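You operate a simulated robot arm through the tools that you are given. There is no shell and no other tool.

The job below is to be done with a simulated robot arm. You get a single attempt, and the scene is never put back.

TASK
Wind the small reel over on to the empty core from the peg stand.
Fine: the core goes on the orange spindle and stays there, the black arm swung over to it; green knob back at FREE; the core that ran empty goes on the peg stand.

It is judged by the outcome, as a careful person would: the job done as asked, and still so three seconds after it is handed in. It fails if anything else is knocked over, pushed out of place, dropped, spilled or broken.

THE ROBOT
A 6-joint arm with a two-finger gripper, fixed in place. Base frame: the origin is at the foot of the arm, x ahead of it, y to its left, z up; the work surface is at about z = 40. Lengths are in mm, angles in degrees, forces in N, time in s.
With the tool pointing down near the work surface it reaches from about 180 to 460 mm from the base axis. Its first joint turns from -66.0 to 66.0 degrees. Payload 1.76 kg.
The TCP is the grasp point between the finger pads, 29 mm short of the fingertips. In the tool frame z runs along the fingers and y along their closing line. The gripper opens to 82 mm. The gripper's body begins 58 mm behind the TCP.
Orientation is told as [roll, pitch, yaw] about the base's x, y, z axes, in that order, counted from this pose: with the fingers straight down and closing along the base's y, the tool's x points along the base's -x, its y along +y and its z along -z.

THE INTERFACE
- The arm moves only by the tool play_rows. Its argument "targets" is one flat list of numbers, 7 for each row, row after row: the shift along the tool's x, y, z in mm, then the turn, a rotation vector about the tool's x, y, z in degrees, then the gripper command, from -1 (fully open) to 1 (shut), values between in proportion. In form: [x, y, z, wx, wy, wz, grip, x, y, z, wx, wy, wz, grip, ...]. A call has 1 to 20 rows; each row shifts and turns the commanded pose from where the row before left it, along the tool's axes as they then stand. A row lasts 0.2 s, in which the tool goes at most 50 mm and 8.6 degrees; a call with a longer step from one row to the next is refused whole, and so is a gripper value outside its range. A pose out of reach is approached as far as the arm can. The call stops where the force on the tool passes 40 N (or 10 N more than at its start, if that is more) or the arm is blocked; 0.2 s more then pass. The fingers move at their own pace and stop on an object; they squeeze with about 25 N. The grip force told is the motor's: it shows also when the fingers shut on nothing. Time passes only in rows, and 0.2 s behind the last, so rows that do not move let the fingers close. The reply holds the time, the measured pose of the TCP, the force on the tool along the base axes, the opening and the grip force, in the units named above and with some noise, with the torque about the TCP (base axes, N m) and any sound that the robot's microphone picked up, and new pictures: "views" is both (left out), scene, wrist or none.
- Cameras (640 x 400 px; columns grow to the right, rows downward): "scene" is fixed at [63.9, 347.3, 411]; the picture's right is [-0.62, -0.78, 0.00], its down [-0.53, 0.42, -0.74] and it looks along [0.58, -0.46, -0.67] (base axes); focal length 214 px, centre (320, 200). "wrist" rides on the gripper at [79, 4, -89] in the tool frame; the picture's right is [-0.05, 1.00, 0.00], its down [-0.71, -0.04, -0.71] and it looks along [-0.71, -0.04, 0.71] (tool axes); focal length 256 px, centre (320, 200). There is no depth. A picture from a camera that has moved, and an enlarged one, comes with that camera's place and axes in the base frame and with its lens.
- inspect(camera, box): a new picture of the part [left, top, right, bottom] of that camera's present view, enlarged. No time passes.
- job_done(): hands the job in; it is judged then, once.

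Places have to be worked out from the pictures, the camera data and where the tool is seen. Open the gripper and draw the arm clear of the work before you hand the job in, unless the task says otherwise.

The tools are called after "Request:" as a command line: name --argument value ..., lists and objects as JSON in quotes. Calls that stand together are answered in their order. play_rows: Moves the arm, as the interface text tells. Its arguments: {"type":"object","properties":{"targets":{"type":"array","items":{"type":"number"}},"views":{"type":"string","enum":["both","scene","wrist","none"]}},"required":["targets"]} The other tools are called the same way: inspect (camera, box) takes an enlarged picture of a part of a camera's view; job_done () hands the job in.

At the start:

```text
t: 0.0
tcp_pos: [242.5, 11.7, 338.2]
tcp_rot: [0.1, -0.1, 0.0]
ft_force: [-0.3, 0.2, -0.1]
torque: [0.0, 0.01, 0.0]
finger_gap: 82.0
grip_force: 0.0
```

scene: 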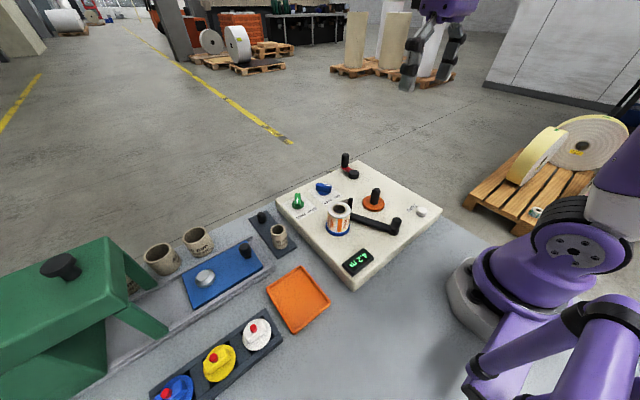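
wrist: 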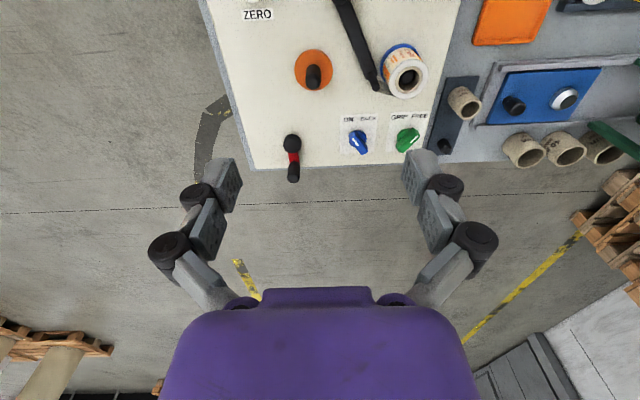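

I'll begin by taking a closer look at the panel and the objects around it before moving anything.

Request:
inspect --camera "scene" --box '[270, 140, 450, 290]'

Request:
inspect --camera "wrist" --box '[200, 0, 480, 200]'

Request:
inspect --camera "scene" --box '[120, 190, 340, 340]'

Request:
inspect --camera "wrist" --box '[400, 0, 640, 180]'

```text
2.67 times, centred on (360, 215) of scene
camera zoom: at [63.9, 347.3, 411.0], right [-0.62, -0.78, 0.0], down [-0.53, 0.42, -0.74], along [0.58, -0.46, -0.67], focal length 572 px, centre (213, 160)
```

zoom: 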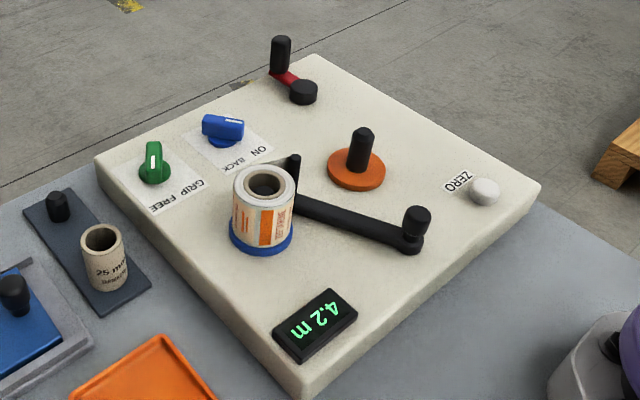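

```text
2.00 times, centred on (340, 100) of wrist
camera zoom: at [163.1, 15.0, 428.6], right [0.05, 1.0, 0.0], down [0.7, -0.04, 0.71], along [0.71, -0.04, -0.71], focal length 512 px, centre (280, 400)
```

zoom: 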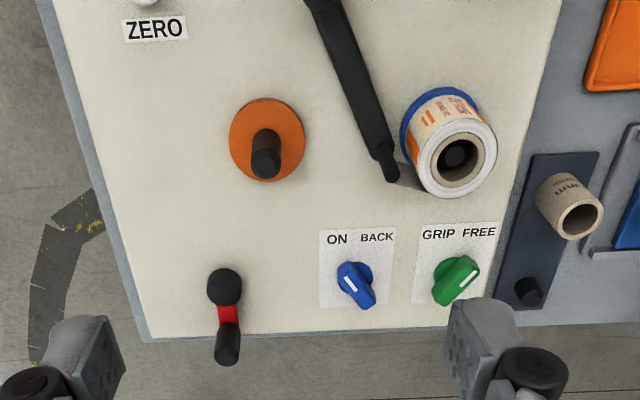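

```text
2.67 times, centred on (230, 265) of scene
camera zoom: at [63.9, 347.3, 411.0], right [-0.62, -0.78, 0.0], down [-0.53, 0.42, -0.74], along [0.58, -0.46, -0.67], focal length 572 px, centre (560, 27)
```

zoom: 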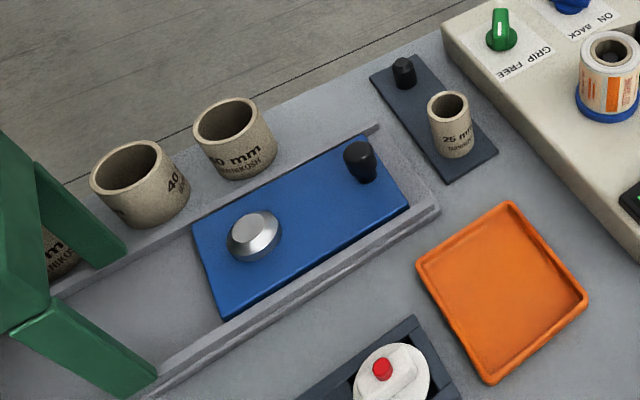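

```text
2.22 times, centred on (520, 90) of wrist
camera zoom: at [163.1, 15.0, 428.6], right [0.05, 1.0, 0.0], down [0.7, -0.04, 0.71], along [0.71, -0.04, -0.71], focal length 569 px, centre (-124, 444)
```

zoom: 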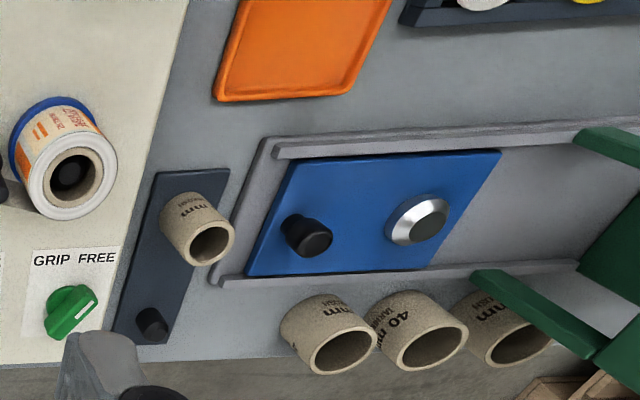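

The pictures put the panel top at about z=40, the orange spindle near (288, 0), the reel near (288, 117) and the core on its stand near (353, 231). I'm moving closer above the panel for a better look at the knobs, the black arm and the crank.

Request:
play_rows --targets '[-8, 14, 28, 0, 0, 0, -1, -8, 14, 28, 0, 0, 0, -1, -8, 14, 28, 0, 0, 0, -1, -8, 14, 28, 0, 0, 0, -1]' --views "both"

```text
t: 1.0
tcp_pos: [276.7, 68.3, 226.5]
tcp_rot: [0.0, -0.2, -0.1]
ft_force: [-0.9, -0.9, -0.2]
torque: [-0.03, 0.01, 0.0]
finger_gap: 81.6
grip_force: 0.1
camera wrist: at [196.1, 71.8, 316.7], right [0.05, 1.0, 0.0], down [0.7, -0.04, 0.71], along [0.71, -0.04, -0.7], focal length 256 px, centre (320, 200)
```

scene: 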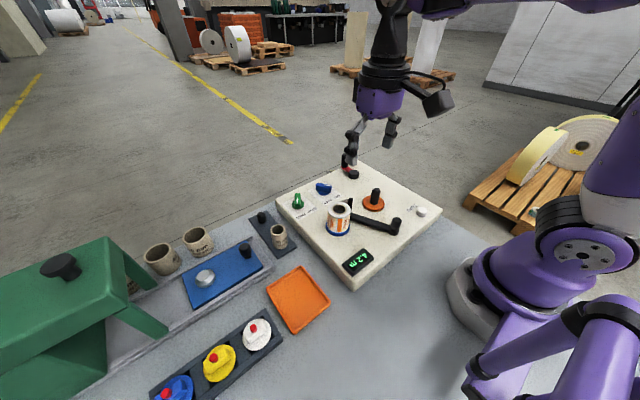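
wrist: 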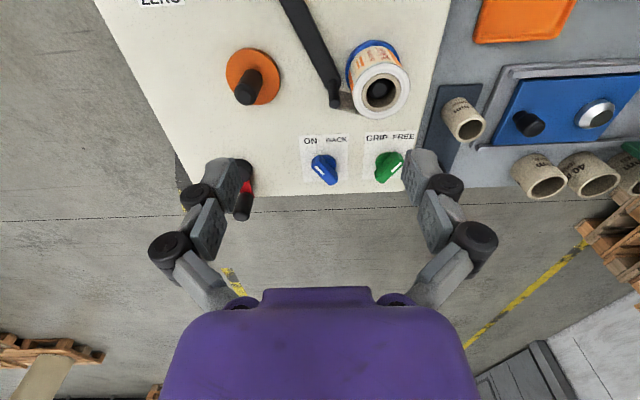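

The view is closer now, so I'll enlarge the parts that matter.

Request:
inspect --camera "wrist" --box '[280, 100, 440, 200]'

Request:
inspect --camera "wrist" --box '[200, 0, 440, 150]'

Request:
inspect --camera "scene" --box '[310, 170, 440, 260]'

Request:
inspect --camera "scene" --box '[240, 170, 360, 260]'

```text
4.00 times, centred on (360, 150) of wrist
camera zoom: at [196.1, 71.8, 316.7], right [0.05, 1.0, 0.0], down [0.7, -0.04, 0.71], along [0.71, -0.04, -0.7], focal length 1024 px, centre (160, 400)
```

zoom: 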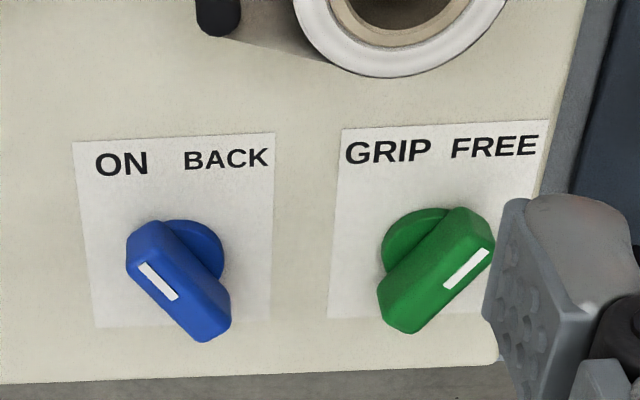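

```text
2.67 times, centred on (320, 75) of wrist
camera zoom: at [196.1, 71.8, 316.7], right [0.05, 1.0, 0.0], down [0.7, -0.04, 0.71], along [0.71, -0.04, -0.7], focal length 683 px, centre (320, 533)
```

zoom: 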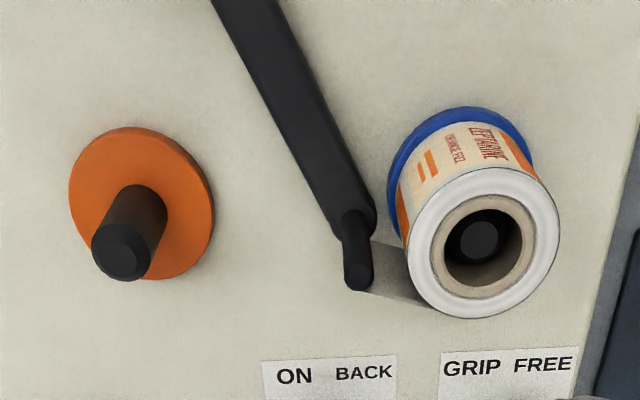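

```text
4.44 times, centred on (375, 215) of scene
camera zoom: at [63.9, 347.3, 411.0], right [-0.62, -0.78, 0.0], down [-0.53, 0.42, -0.74], along [0.58, -0.46, -0.67], focal length 953 px, centre (76, 133)
```

zoom: 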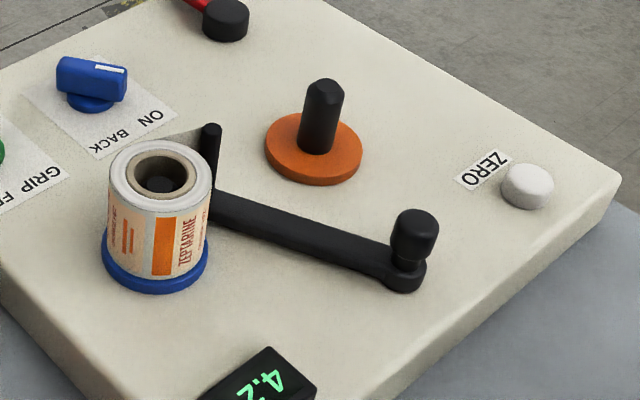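

```text
4.44 times, centred on (300, 215) of scene
camera zoom: at [63.9, 347.3, 411.0], right [-0.62, -0.78, 0.0], down [-0.53, 0.42, -0.74], along [0.58, -0.46, -0.67], focal length 953 px, centre (409, 133)
```

zoom: 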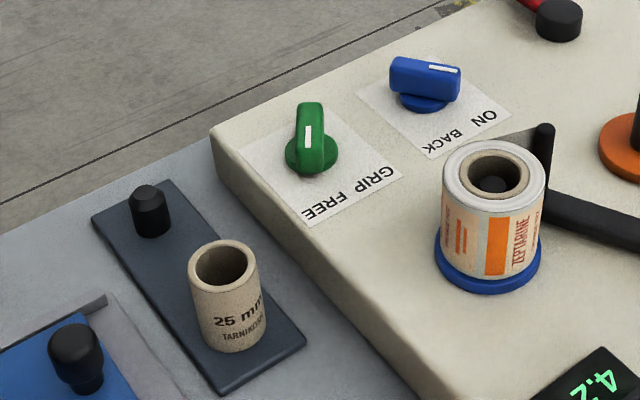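

I make the orange spindle (287, 1) with its top at z≈92, the reel (287, 120) with its top at z≈95, the green handle (402, 150, 57) and the blue knob (402, 67). A strip of tape runs from the reel to the arm's post. I'm pulling back a little to see the arm's pivot, the display and the ZERO side.

Request:
play_rows --targets '[30, -3, 0, 0, 0, 0, -1, 30, -3, 0, 0, 0, 0, -1, 20, -3, 0, 0, 0, 0, -1]' --views "wrist"

Request:
inspect --camera "wrist" --box '[160, 0, 440, 175]'

Request:
inspect --camera "wrist" --box '[220, 0, 380, 100]'

```text
t: 1.8
tcp_pos: [196.3, 57.5, 226.6]
tcp_rot: [0.1, -0.3, 0.0]
ft_force: [-0.5, 0.2, 1.2]
torque: [-0.01, -0.01, -0.03]
finger_gap: 82.0
grip_force: 0.1
camera wrist: at [116.9, 61.5, 316.2], right [0.05, 1.0, 0.0], down [0.7, -0.04, 0.71], along [0.71, -0.04, -0.71], focal length 256 px, centre (320, 200)
```

wrist: 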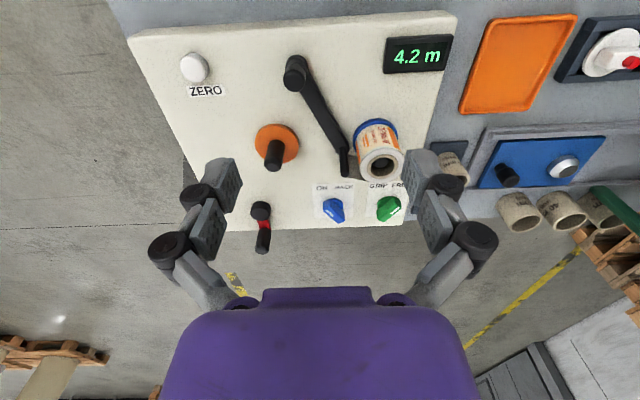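

```text
2.29 times, centred on (300, 88) of wrist
camera zoom: at [116.9, 61.5, 316.2], right [0.05, 1.0, 0.0], down [0.7, -0.04, 0.71], along [0.71, -0.04, -0.71], focal length 585 px, centre (366, 457)
```

zoom: 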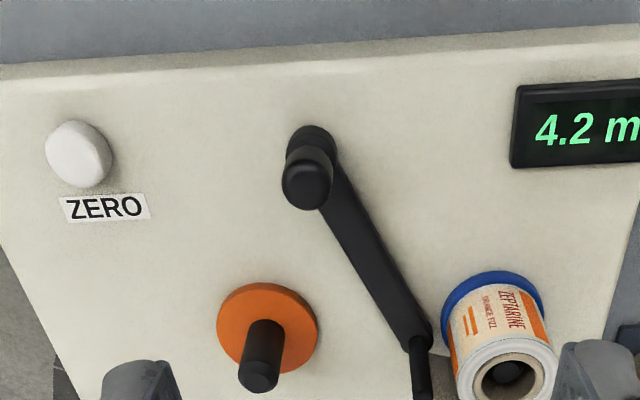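

```text
4.00 times, centred on (300, 50) of wrist
camera zoom: at [116.9, 61.5, 316.2], right [0.05, 1.0, 0.0], down [0.7, -0.04, 0.71], along [0.71, -0.04, -0.71], focal length 1024 px, centre (400, 800)
```

zoom: 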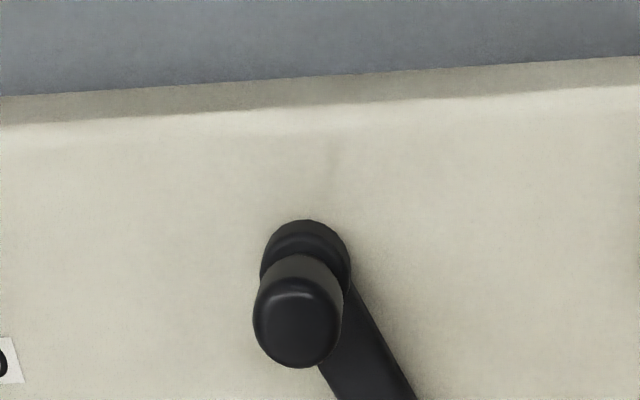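

The arm pivots at its knob, about (202, 33), and its post is about 105 mm out. Next I'm going over toward the peg stand to locate the 25 mm core accurately.

Request:
play_rows --targets '[-25, 30, 0, 0, 0, 0, -1, -25, 30, 0, 0, 0, 0, -1, -25, 30, 5, 0, 0, 0, -1, -25, 30, 10, 0, 0, 0, -1, -15, 25, 15, 0, 0, 0, -1]' --views "both"

Request:
inspect --camera "wrist" --box '[200, 0, 440, 150]'

Request:
inspect --camera "wrist" --box '[250, 40, 410, 140]'

```text
t: 3.0
tcp_pos: [311.1, 203.8, 195.0]
tcp_rot: [0.1, -0.2, -0.2]
ft_force: [0.0, 0.5, -1.0]
torque: [-0.01, -0.02, 0.02]
finger_gap: 82.1
grip_force: 0.1
camera wrist: at [232.1, 207.1, 285.1], right [0.05, 1.0, 0.0], down [0.7, -0.04, 0.71], along [0.71, -0.04, -0.71], focal length 256 px, centre (320, 200)
```

scene: 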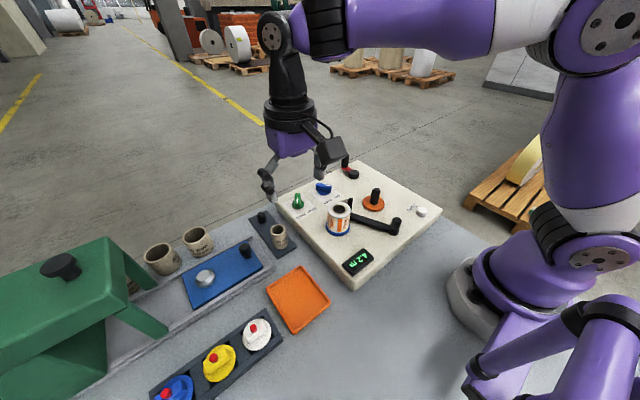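
wrist: 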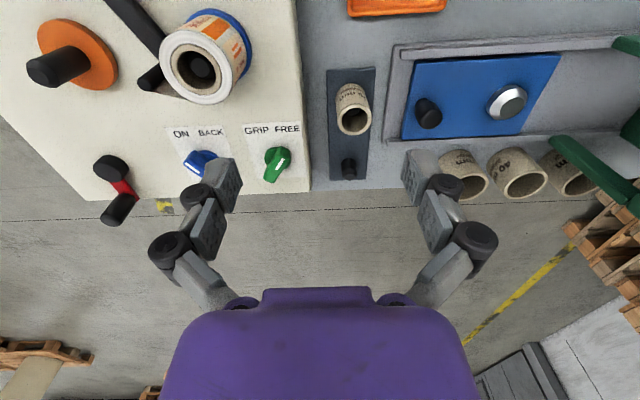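

```text
2.67 times, centred on (320, 75) of wrist
camera zoom: at [232.1, 207.1, 285.1], right [0.05, 1.0, 0.0], down [0.7, -0.04, 0.71], along [0.71, -0.04, -0.71], focal length 683 px, centre (320, 533)
```

zoom: 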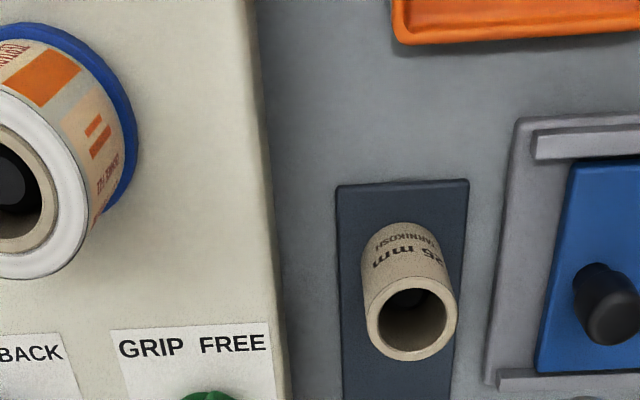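

```text
4.00 times, centred on (330, 90) of wrist
camera zoom: at [232.1, 207.1, 285.1], right [0.05, 1.0, 0.0], down [0.7, -0.04, 0.71], along [0.71, -0.04, -0.71], focal length 1024 px, centre (280, 640)
```

zoom: 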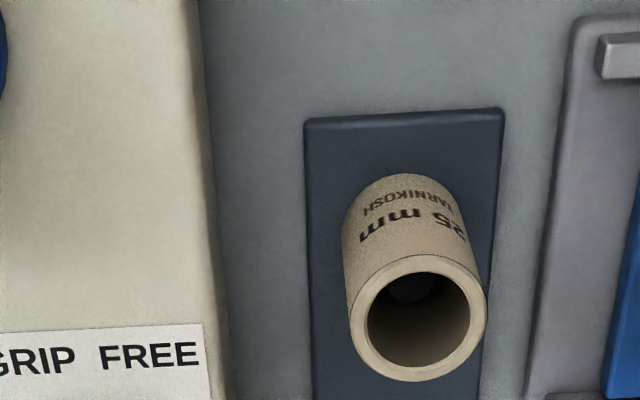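

The core's top centre comes out at (350, 233, z≈60) with a 33 mm outside diameter. The stand plate spans y≈208–259 and the panel edge is at y≈185. I'm moving above the core with the fingers narrowed to about 55 mm.

Request:
play_rows --targets '[-13, 10, 10, 0, 0, 0, -0.34, -13, 10, 15, 0, 0, 0, -0.34, -13, 9.5, 15, 0, 0, 0, -0.34]' --views "both"

Request:
inspect --camera "wrist" --box '[220, 60, 420, 210]'

Request:
inspect --camera "scene" --box '[220, 130, 340, 260]'

```text
t: 3.8
tcp_pos: [348.8, 233.8, 157.9]
tcp_rot: [0.1, -0.3, 0.0]
ft_force: [-0.6, 0.9, 0.0]
torque: [0.02, 0.0, 0.0]
finger_gap: 55.0
grip_force: 0.0
camera wrist: at [269.8, 237.1, 247.0], right [0.05, 1.0, 0.0], down [0.7, -0.04, 0.71], along [0.71, -0.04, -0.71], focal length 256 px, centre (320, 200)
```

scene: 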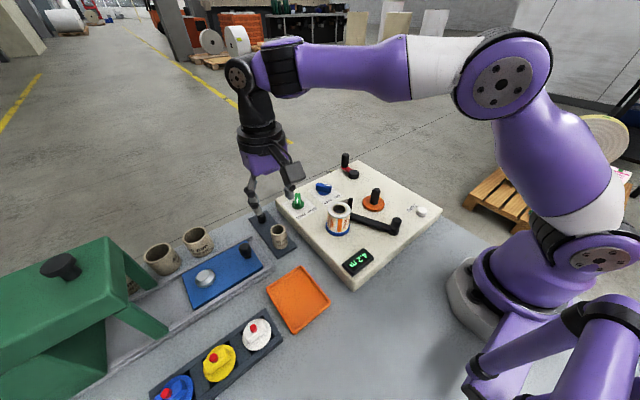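
wrist: 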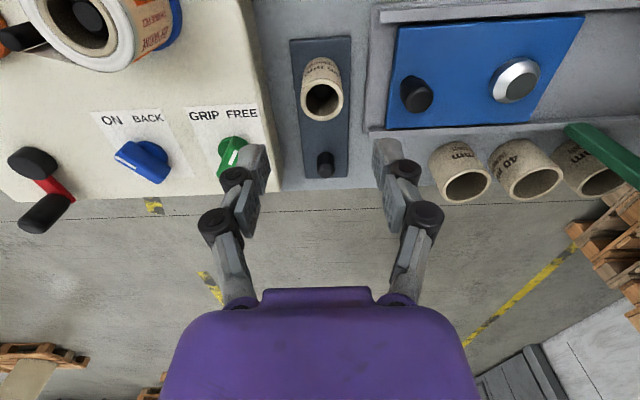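

```text
2.67 times, centred on (320, 135) of wrist
camera zoom: at [269.8, 237.1, 247.0], right [0.05, 1.0, 0.0], down [0.7, -0.04, 0.71], along [0.71, -0.04, -0.71], focal length 683 px, centre (320, 373)
```

zoom: 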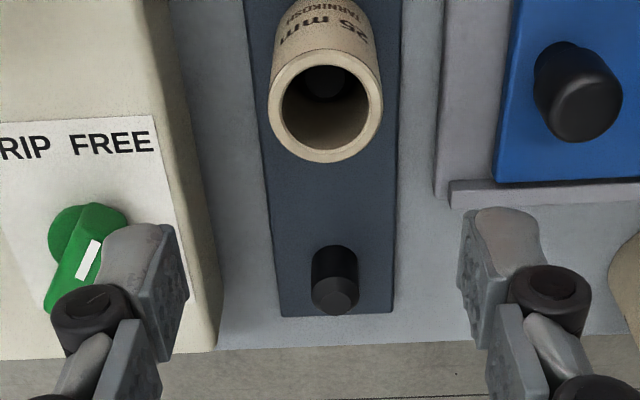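

```text
3.08 times, centred on (280, 195) of scene
camera zoom: at [63.9, 347.3, 411.0], right [-0.62, -0.78, 0.0], down [-0.53, 0.42, -0.74], along [0.58, -0.46, -0.67], focal length 660 px, centre (443, 215)
```

zoom: 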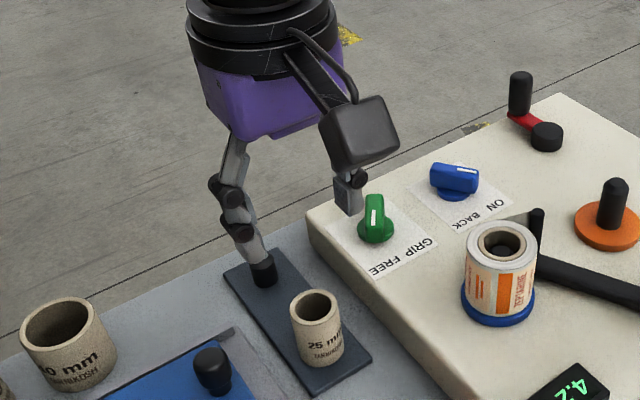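

The core reads (351, 234) and the TCP is at (349, 234). I'm shifting 2 mm and going down partway, then checking.

Request:
play_rows --targets '[-2, 0, 20, 0, 0, 0, -0.34, 0, 0, 25, 0, 0, 0, -0.34, 0, 0, 15, 0, 0, 0, -0.34]' --views "both"

Request:
inspect --camera "wrist" --box '[220, 60, 420, 210]'

Request:
inspect --camera "scene" --box '[220, 180, 320, 260]'

```text
t: 4.6
tcp_pos: [351.7, 232.1, 95.8]
tcp_rot: [0.1, -0.1, 0.0]
ft_force: [0.5, -0.5, -0.1]
torque: [-0.06, 0.0, -0.02]
finger_gap: 55.1
grip_force: 0.1
camera wrist: at [272.2, 235.4, 185.9], right [0.05, 1.0, 0.0], down [0.7, -0.04, 0.71], along [0.71, -0.04, -0.71], focal length 256 px, centre (320, 200)
```

scene: 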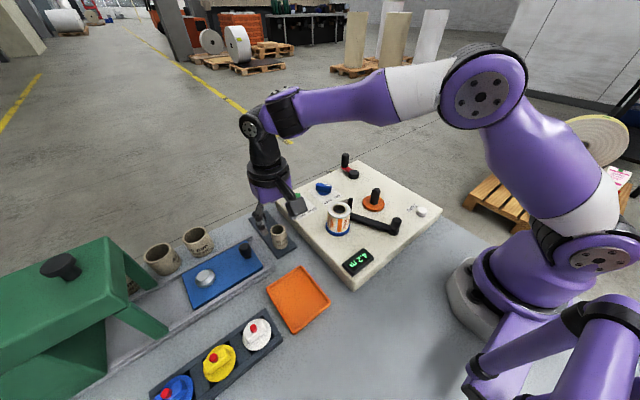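
wrist: 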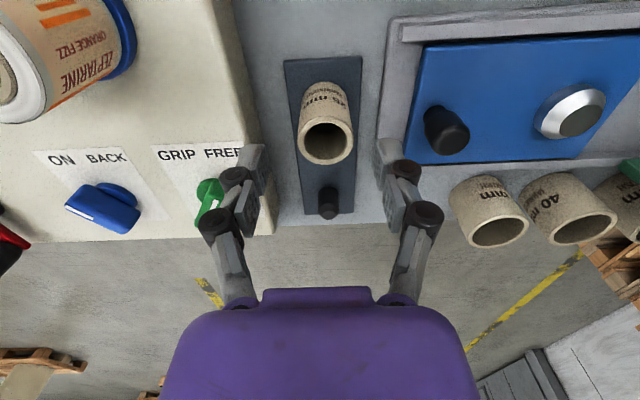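

```text
2.67 times, centred on (320, 135) of wrist
camera zoom: at [272.2, 235.4, 185.9], right [0.05, 1.0, 0.0], down [0.7, -0.04, 0.71], along [0.71, -0.04, -0.71], focal length 683 px, centre (320, 373)
```

zoom: 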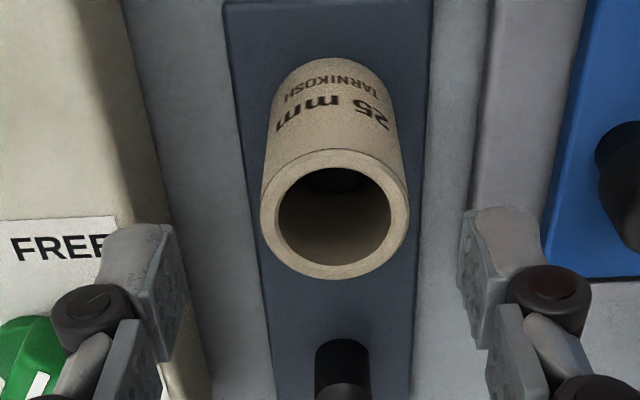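

```text
5.00 times, centred on (270, 220) of scene
camera zoom: at [63.9, 347.3, 411.0], right [-0.62, -0.78, 0.0], down [-0.53, 0.42, -0.74], along [0.58, -0.46, -0.67], focal length 1072 px, centre (570, 100)
```

zoom: 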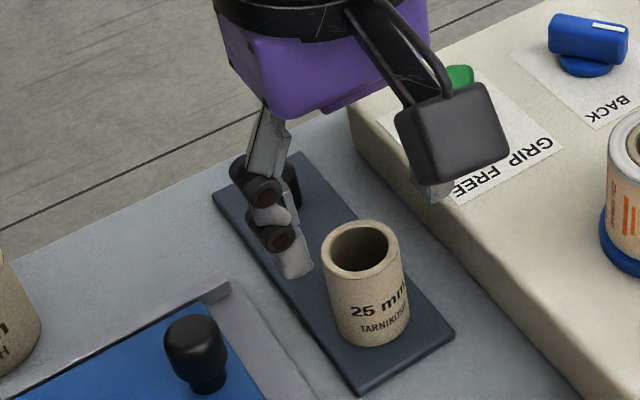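

The core sits about 2 mm to +y of the tool centre. I'm correcting that and going straight down to TCP z≈58, which leaves the fingertips about 17 mm above the plate.

Request:
play_rows --targets '[0, 2, 13, 0, 0, 0, -0.34, 0, 0, 13, 0, 0, 0, -0.34, 0, 0, 12, 0, 0, 0, -0.34]' --views "both"

Request:
inspect --camera "wrist" --box '[220, 100, 420, 250]'

Request:
inspect --camera "scene" --box '[220, 180, 320, 260]'

```text
t: 5.4
tcp_pos: [352.5, 233.7, 59.5]
tcp_rot: [0.0, -0.1, 0.0]
ft_force: [-0.1, 0.5, -0.4]
torque: [0.01, 0.02, 0.0]
finger_gap: 54.7
grip_force: 0.1
camera wrist: at [273.0, 238.0, 148.6], right [0.05, 1.0, 0.0], down [0.7, -0.04, 0.71], along [0.71, -0.04, -0.71], focal length 256 px, centre (320, 200)
```

scene: 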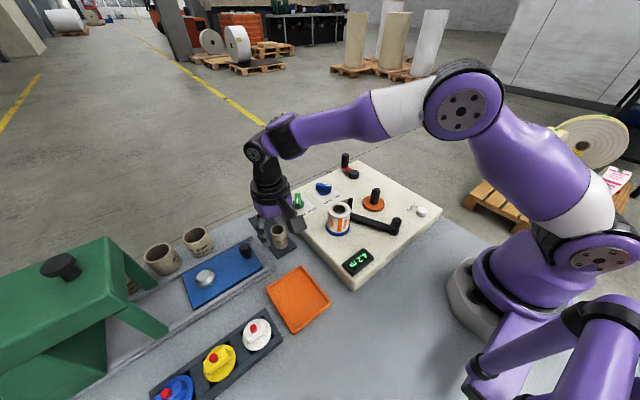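
wrist: 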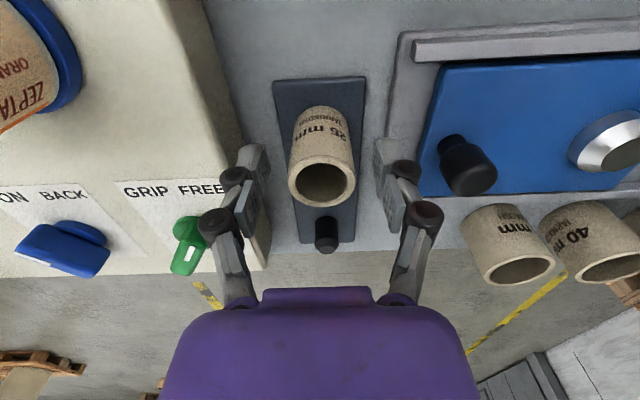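

```text
2.67 times, centred on (320, 175) of wrist
camera zoom: at [273.0, 238.0, 148.6], right [0.05, 1.0, 0.0], down [0.7, -0.04, 0.71], along [0.71, -0.04, -0.71], focal length 683 px, centre (320, 267)
```

zoom: 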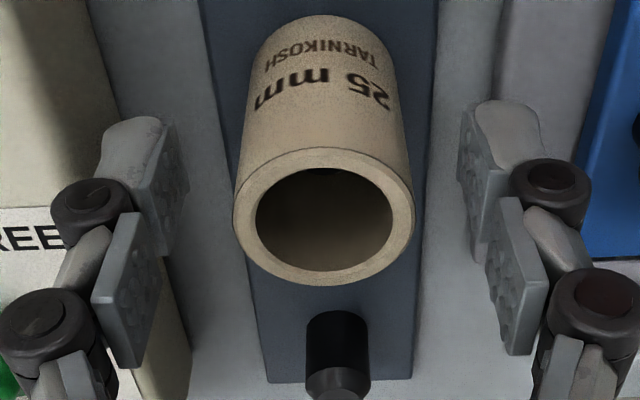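

```text
5.00 times, centred on (270, 220) of scene
camera zoom: at [63.9, 347.3, 411.0], right [-0.62, -0.78, 0.0], down [-0.53, 0.42, -0.74], along [0.58, -0.46, -0.67], focal length 1072 px, centre (570, 100)
```

zoom: 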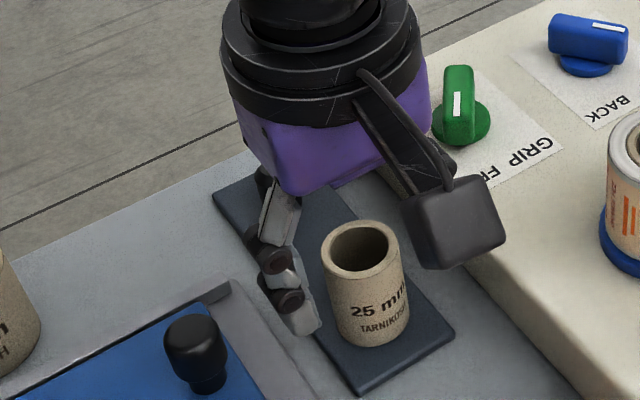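

The fingers straddle the core, so I'm closing on it.

Request:
play_rows --targets '[1, 0, 0, 0, 0, 0, 0.1, 0, 0, 0, 0, 0, 0, 0.4, 0, 0, 0, 0, 0, 0, 1, 0, 0, 0, 0, 0, 0, 1]' --views "both"

Request:
inspect --camera "wrist" --box '[220, 100, 420, 250]'

```text
t: 6.4
tcp_pos: [351.5, 232.9, 59.6]
tcp_rot: [0.1, -0.1, 0.0]
ft_force: [1.7, -0.8, 3.4]
torque: [0.04, -0.14, 0.0]
finger_gap: 32.4
grip_force: 24.9
camera wrist: at [271.7, 237.8, 149.4], right [0.05, 1.0, 0.0], down [0.7, -0.04, 0.71], along [0.71, -0.04, -0.7], focal length 256 px, centre (320, 200)
```

scene: 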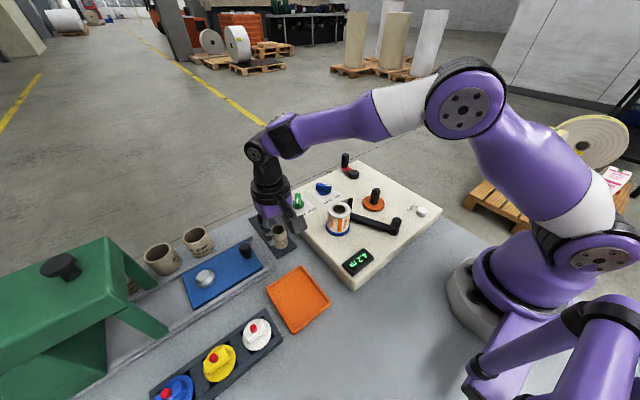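
wrist: 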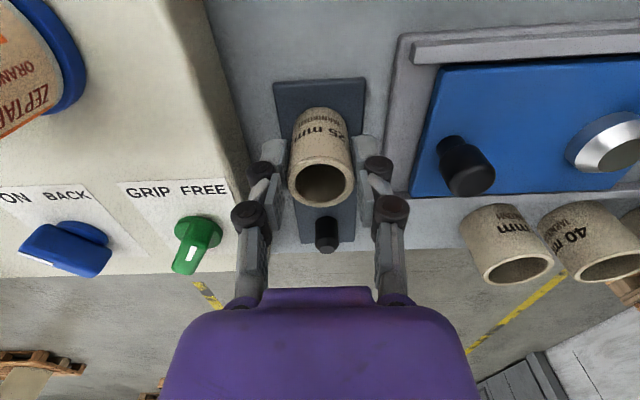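

```text
2.67 times, centred on (320, 175) of wrist
camera zoom: at [271.7, 237.8, 149.4], right [0.05, 1.0, 0.0], down [0.7, -0.04, 0.71], along [0.71, -0.04, -0.7], focal length 683 px, centre (320, 267)
```

zoom: 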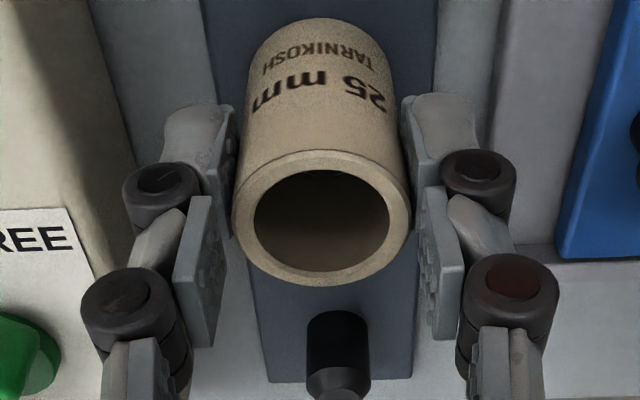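

The core is held at a 32.4 mm gap with 25 N. I'm lifting it straight off the peg.

Request:
play_rows --targets '[0, 0, -10, 0, 0, 0, 1, 0, 0, -20, 0, 0, 0, 1, 0, 0, -25, 0, 0, 0, 1, 0, 0, -25, 0, 0, 0, 1, 0, 0, -25, 0, 0, 0, 1, 0, 0, -20, 0, 0, 0, 1]' --views "both"

Request:
inspect --camera "wrist" --box '[220, 100, 420, 250]'

Request:
inspect --camera "scene" --box '[210, 130, 330, 260]'

```text
t: 7.8
tcp_pos: [350.4, 234.5, 186.0]
tcp_rot: [0.1, -0.1, 0.0]
ft_force: [0.1, -0.5, 0.0]
torque: [-0.01, 0.0, -0.01]
finger_gap: 32.5
grip_force: 24.8
camera wrist: at [270.7, 238.1, 274.9], right [0.05, 1.0, 0.0], down [0.7, -0.04, 0.71], along [0.71, -0.04, -0.71], focal length 256 px, centre (320, 200)
```

scene: 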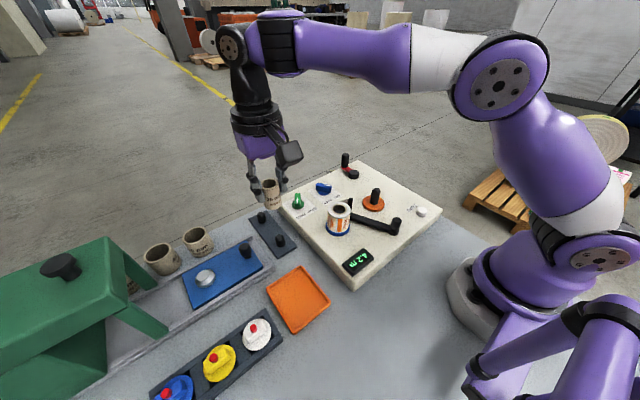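
wrist: 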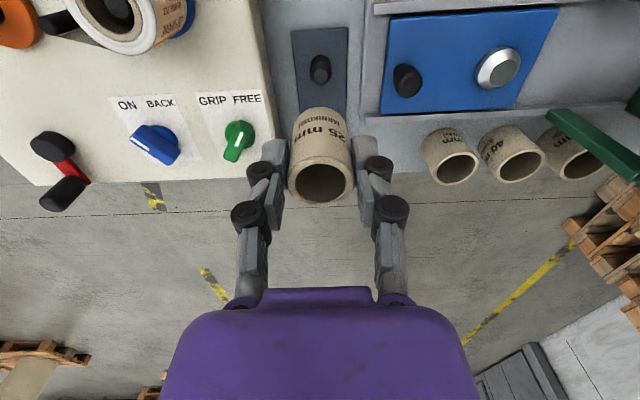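

```text
2.67 times, centred on (320, 175) of wrist
camera zoom: at [270.7, 238.1, 274.9], right [0.05, 1.0, 0.0], down [0.7, -0.04, 0.71], along [0.71, -0.04, -0.71], focal length 683 px, centre (320, 267)
```

zoom: 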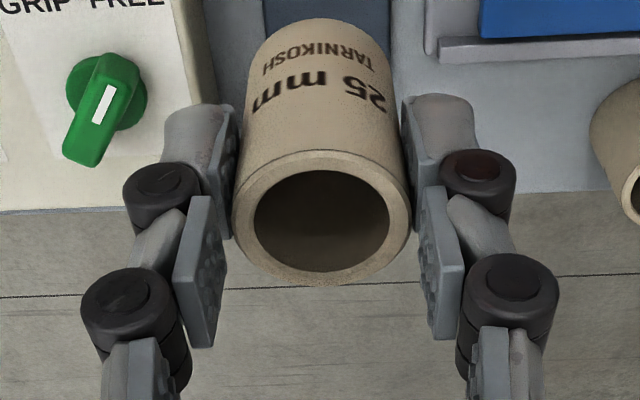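

```text
3.08 times, centred on (270, 195) of scene
camera zoom: at [63.9, 347.3, 411.0], right [-0.62, -0.78, 0.0], down [-0.53, 0.42, -0.74], along [0.58, -0.46, -0.67], focal length 660 px, centre (474, 215)
```

zoom: 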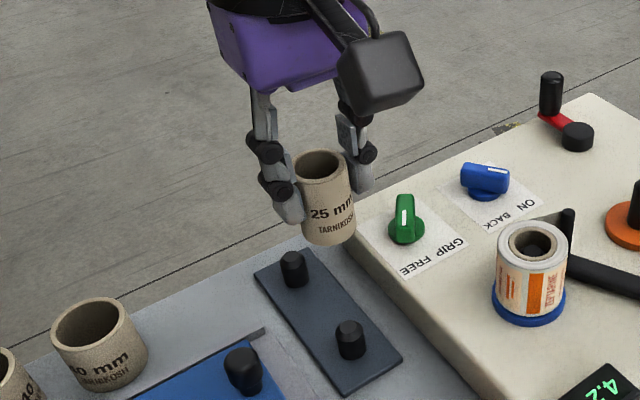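

The core came off cleanly, exposing the stand peg at about (353, 233) with its top at z≈33. I'm carrying the core at z≈186, clear of the reel and post, to above the orange spindle.

Request:
play_rows --targets '[8, -20, 0, 0, 0, 0, 1, 8, -30, 0, 0, 0, 0, 1, 8, -32, 0, 0, 0, 0, 1, 8, -32, 0, 0, 0, 0, 1, 8, -32, 0, 0, 0, 0, 1, 8, -32, 0, 0, 0, 0, 1, 8, -30, 0, 0, 0, 0, 1, 8, -25, 0, 0, 0, 0, 1]' --views "both"

Request:
inspect --camera "wrist" --box '[220, 40, 420, 190]'

Request:
inspect --camera "scene" --box '[310, 90, 450, 240]'

```text
t: 9.6
tcp_pos: [285.8, 2.5, 183.5]
tcp_rot: [0.1, -0.2, -0.1]
ft_force: [0.4, -1.3, 1.1]
torque: [-0.02, -0.02, 0.01]
finger_gap: 32.3
grip_force: 24.8
camera wrist: at [207.0, 6.6, 273.0], right [0.05, 1.0, 0.0], down [0.7, -0.04, 0.71], along [0.71, -0.04, -0.71], focal length 256 px, centre (320, 200)
```

scene: 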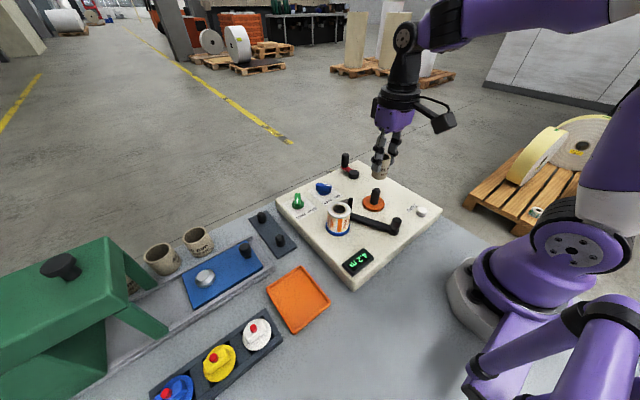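
wrist: 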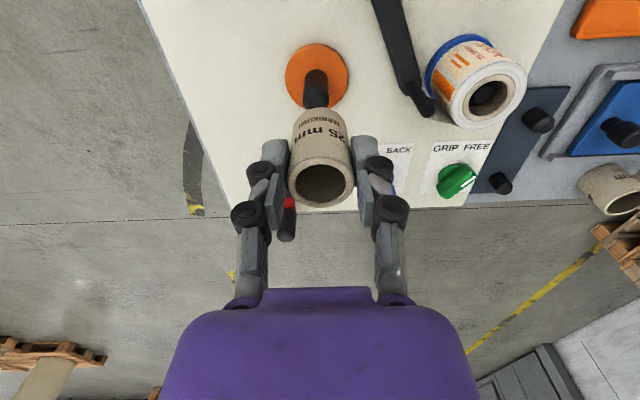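

```text
2.67 times, centred on (320, 115) of wrist
camera zoom: at [207.0, 6.6, 273.0], right [0.05, 1.0, 0.0], down [0.7, -0.04, 0.71], along [0.71, -0.04, -0.71], focal length 683 px, centre (320, 427)
```

zoom: 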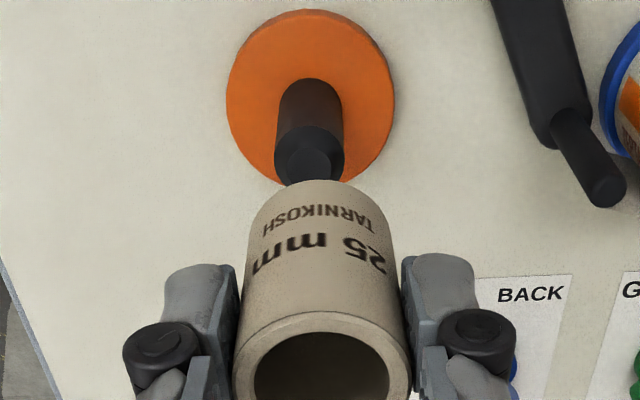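

```text
2.67 times, centred on (380, 165) of scene
camera zoom: at [63.9, 347.3, 411.0], right [-0.62, -0.78, 0.0], down [-0.53, 0.42, -0.74], along [0.58, -0.46, -0.67], focal length 572 px, centre (160, 293)
```

zoom: 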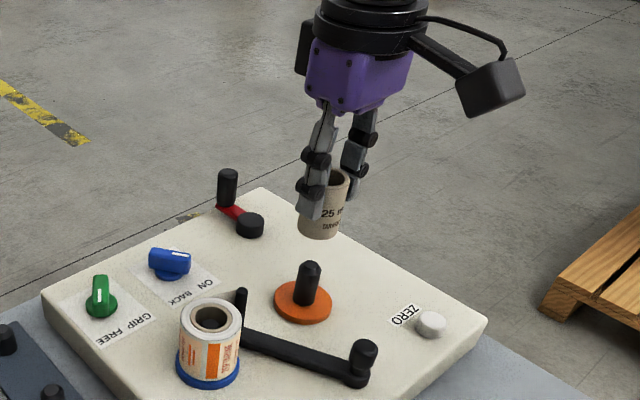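

From this view the spindle lies about 2.5 mm to −y of the held core's axis. I'm shifting across, lowering so the core's bottom sits just above the spindle top, and then checking the alignment again.

Request:
play_rows --targets '[0, -2.5, 15, 0, 0, 0, 1, 0, 0, 15, 0, 0, 0, 1, 0, 0, 0, 0, 0, 0, 1]' --views "both"

Request:
inspect --camera "wrist" --box '[240, 60, 400, 210]'

Request:
inspect --camera "scene" --box '[340, 140, 420, 220]'

```text
t: 10.4
tcp_pos: [287.2, -1.9, 152.7]
tcp_rot: [0.2, -0.2, 0.0]
ft_force: [-0.5, 0.5, -0.6]
torque: [0.0, -0.01, 0.03]
finger_gap: 32.1
grip_force: 25.2
camera wrist: at [206.9, 3.3, 242.0], right [0.05, 1.0, 0.0], down [0.7, -0.04, 0.71], along [0.71, -0.04, -0.71], focal length 256 px, centre (320, 200)
```

scene: 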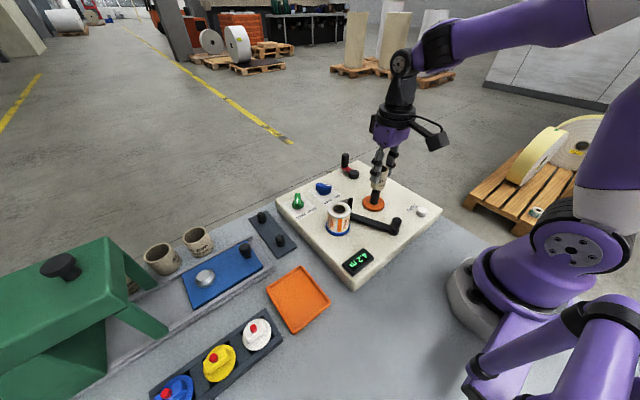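
wrist: 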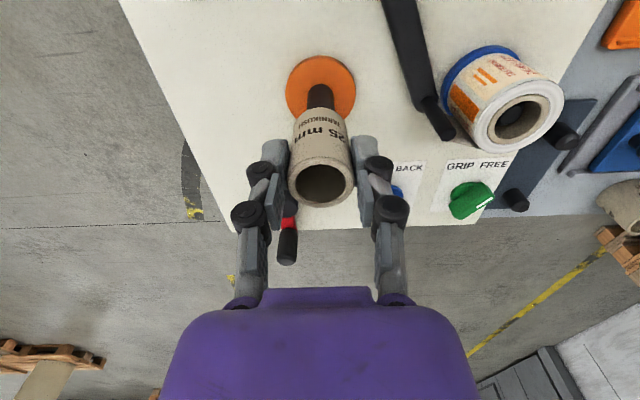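

```text
2.67 times, centred on (320, 135) of wrist
camera zoom: at [206.9, 3.3, 242.0], right [0.05, 1.0, 0.0], down [0.7, -0.04, 0.71], along [0.71, -0.04, -0.71], focal length 683 px, centre (320, 373)
```

zoom: 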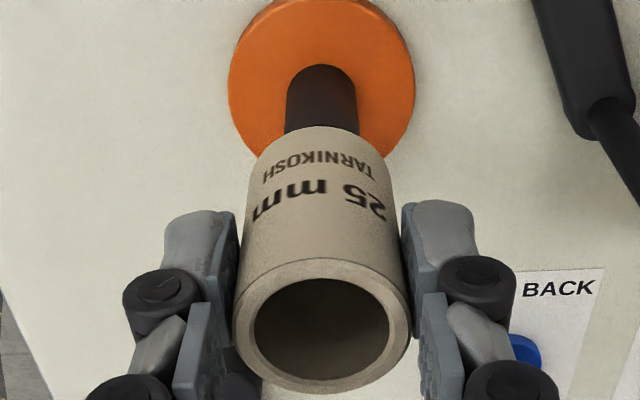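

```text
5.00 times, centred on (380, 180) of scene
camera zoom: at [63.9, 347.3, 411.0], right [-0.62, -0.78, 0.0], down [-0.53, 0.42, -0.74], along [0.58, -0.46, -0.67], focal length 1072 px, centre (20, 300)
```

zoom: 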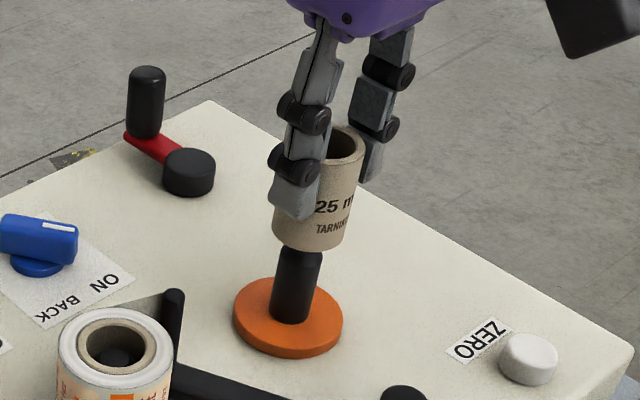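

Both views show the core lined up over the spindle to within about a millimetre. I'm lowering slowly and watching the force as the core's mouth passes the spindle tip.

Request:
play_rows --targets '[0, 0, 5, 0, 0, 0, 1, 0, 0, 5, 0, 0, 0, 1, 0, 0, 5, 0, 0, 0, 1, 0, 0, 5, 0, 0, 0, 1, 0, 0, 5, 0, 0, 0, 1]' --views "both"

Request:
inspect --camera "wrist" --box '[240, 60, 400, 210]'

Request:
inspect --camera "scene" --box '[340, 140, 420, 220]'

```text
t: 11.6
tcp_pos: [285.7, 0.2, 127.8]
tcp_rot: [0.1, -0.1, 0.0]
ft_force: [-0.1, -0.3, -0.4]
torque: [0.0, -0.01, 0.02]
finger_gap: 32.2
grip_force: 25.0
camera wrist: at [206.0, 4.0, 217.9], right [0.05, 1.0, 0.0], down [0.7, -0.04, 0.71], along [0.71, -0.04, -0.71], focal length 256 px, centre (320, 200)
```

scene: 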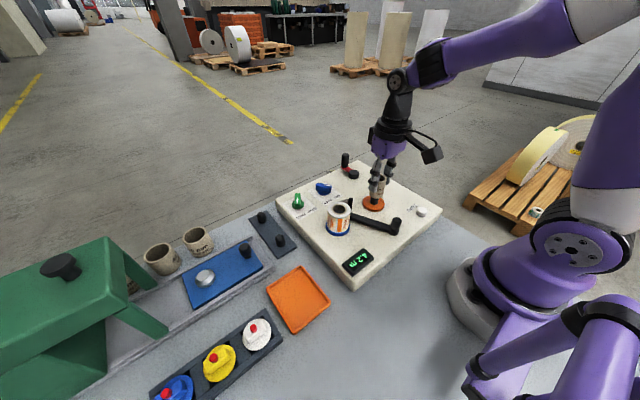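
wrist: 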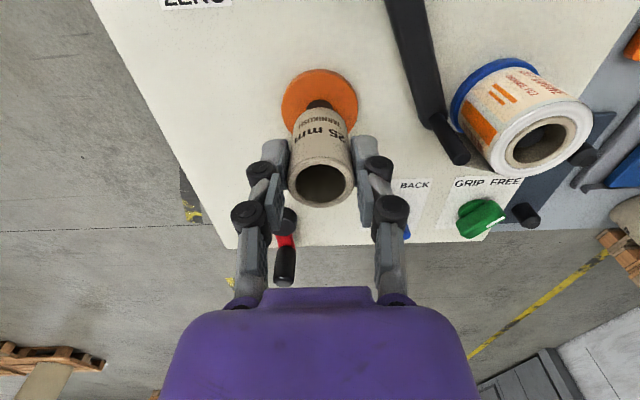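

```text
2.67 times, centred on (320, 135) of wrist
camera zoom: at [206.0, 4.0, 217.9], right [0.05, 1.0, 0.0], down [0.7, -0.04, 0.71], along [0.71, -0.04, -0.71], focal length 683 px, centre (320, 373)
```

zoom: 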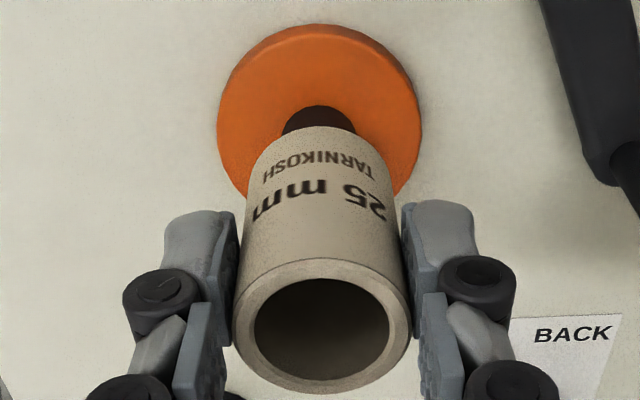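

```text
5.00 times, centred on (380, 180) of scene
camera zoom: at [63.9, 347.3, 411.0], right [-0.62, -0.78, 0.0], down [-0.53, 0.42, -0.74], along [0.58, -0.46, -0.67], focal length 1072 px, centre (20, 300)
```

zoom: 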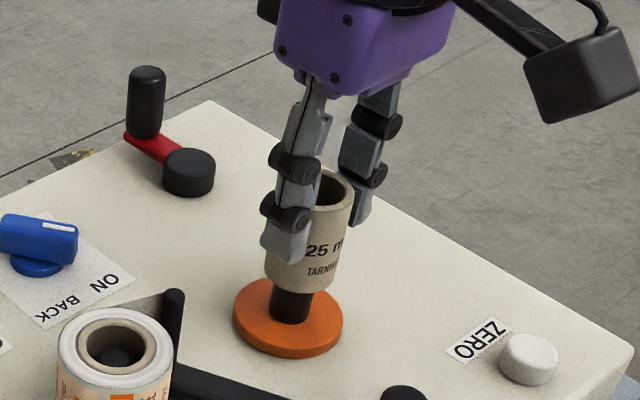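

There's no contact force and the core is already around the spindle. I'm continuing down in small steps until it touches the orange disc.

Request:
play_rows --targets '[0, 0, 6, 0, 0, 0, 1, 0, 0, 6, 0, 0, 0, 1, 0, 0, 6, 0, 0, 0, 1, 0, 0, 4, 0, 0, 0, 1, 0, 0, 3, 0, 0, 0, 1]' --views "both"

Request:
inspect --camera "wrist" --box '[240, 60, 400, 210]'

Request:
inspect --camera "scene" --box '[340, 140, 420, 220]'

```text
t: 12.8
tcp_pos: [286.7, 0.4, 103.3]
tcp_rot: [0.1, -0.1, 0.0]
ft_force: [-0.4, -0.7, -0.1]
torque: [0.01, -0.01, 0.0]
finger_gap: 32.2
grip_force: 24.8
camera wrist: at [206.8, 3.4, 193.1], right [0.05, 1.0, 0.0], down [0.7, -0.04, 0.71], along [0.71, -0.04, -0.71], focal length 256 px, centre (320, 200)
```

scene: 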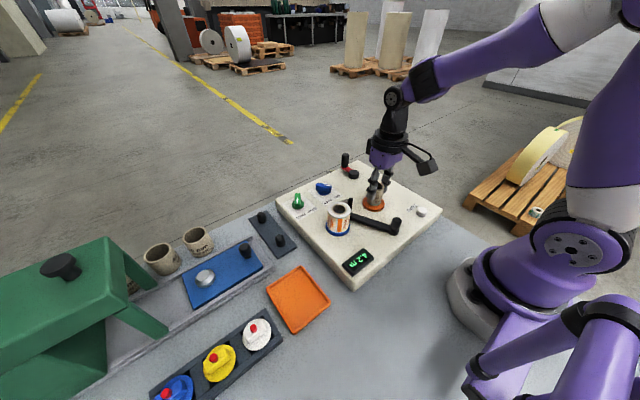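
wrist: 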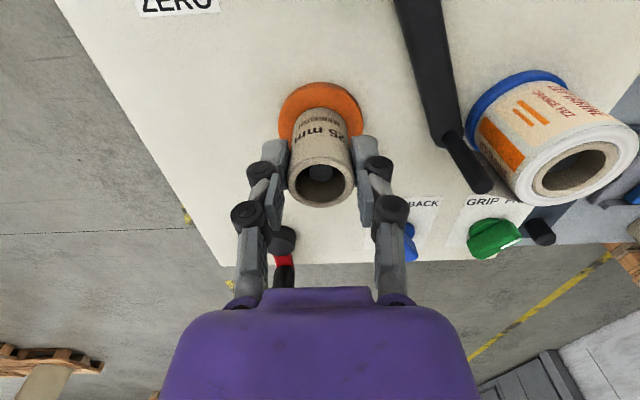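

```text
2.67 times, centred on (320, 135) of wrist
camera zoom: at [206.8, 3.4, 193.1], right [0.05, 1.0, 0.0], down [0.7, -0.04, 0.71], along [0.71, -0.04, -0.71], focal length 683 px, centre (320, 373)
```

zoom: 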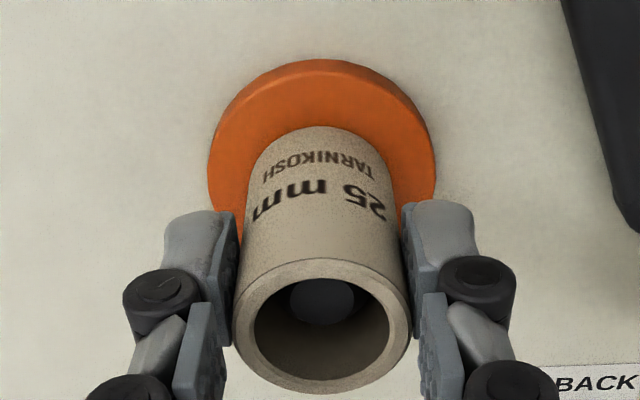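

```text
5.00 times, centred on (380, 180) of scene
camera zoom: at [63.9, 347.3, 411.0], right [-0.62, -0.78, 0.0], down [-0.53, 0.42, -0.74], along [0.58, -0.46, -0.67], focal length 1072 px, centre (20, 300)
```

zoom: 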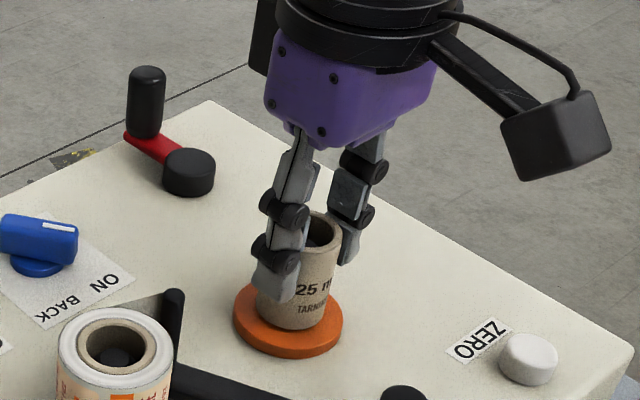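

There are a few millimetres left. I'm going down in 2 mm steps.

Request:
play_rows --targets '[0, 0, 2, 0, 0, 0, 1, 0, 0, 2, 0, 0, 0, 1, 0, 0, 2, 0, 0, 0, 1, 0, 0, 1, 0, 0, 0, 1]' --views "none"

Request:
inspect --camera "scene" --box '[350, 170, 410, 220]'

```text
t: 13.8
tcp_pos: [286.9, -1.1, 97.9]
tcp_rot: [0.0, -0.5, -0.1]
ft_force: [4.9, -3.7, 26.4]
torque: [-0.12, -0.22, -0.03]
finger_gap: 32.7
grip_force: 25.1
```

```text
8.00 times, centred on (380, 195) of scene
camera zoom: at [63.8, 347.3, 411.1], right [-0.62, -0.78, 0.0], down [-0.53, 0.42, -0.74], along [0.58, -0.46, -0.67], focal length 1716 px, centre (-160, 240)
```

zoom: 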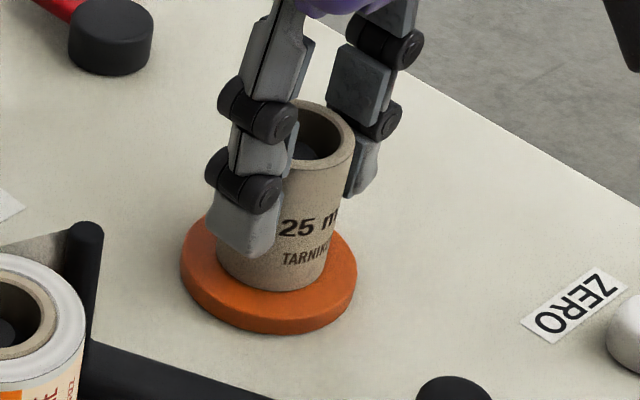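

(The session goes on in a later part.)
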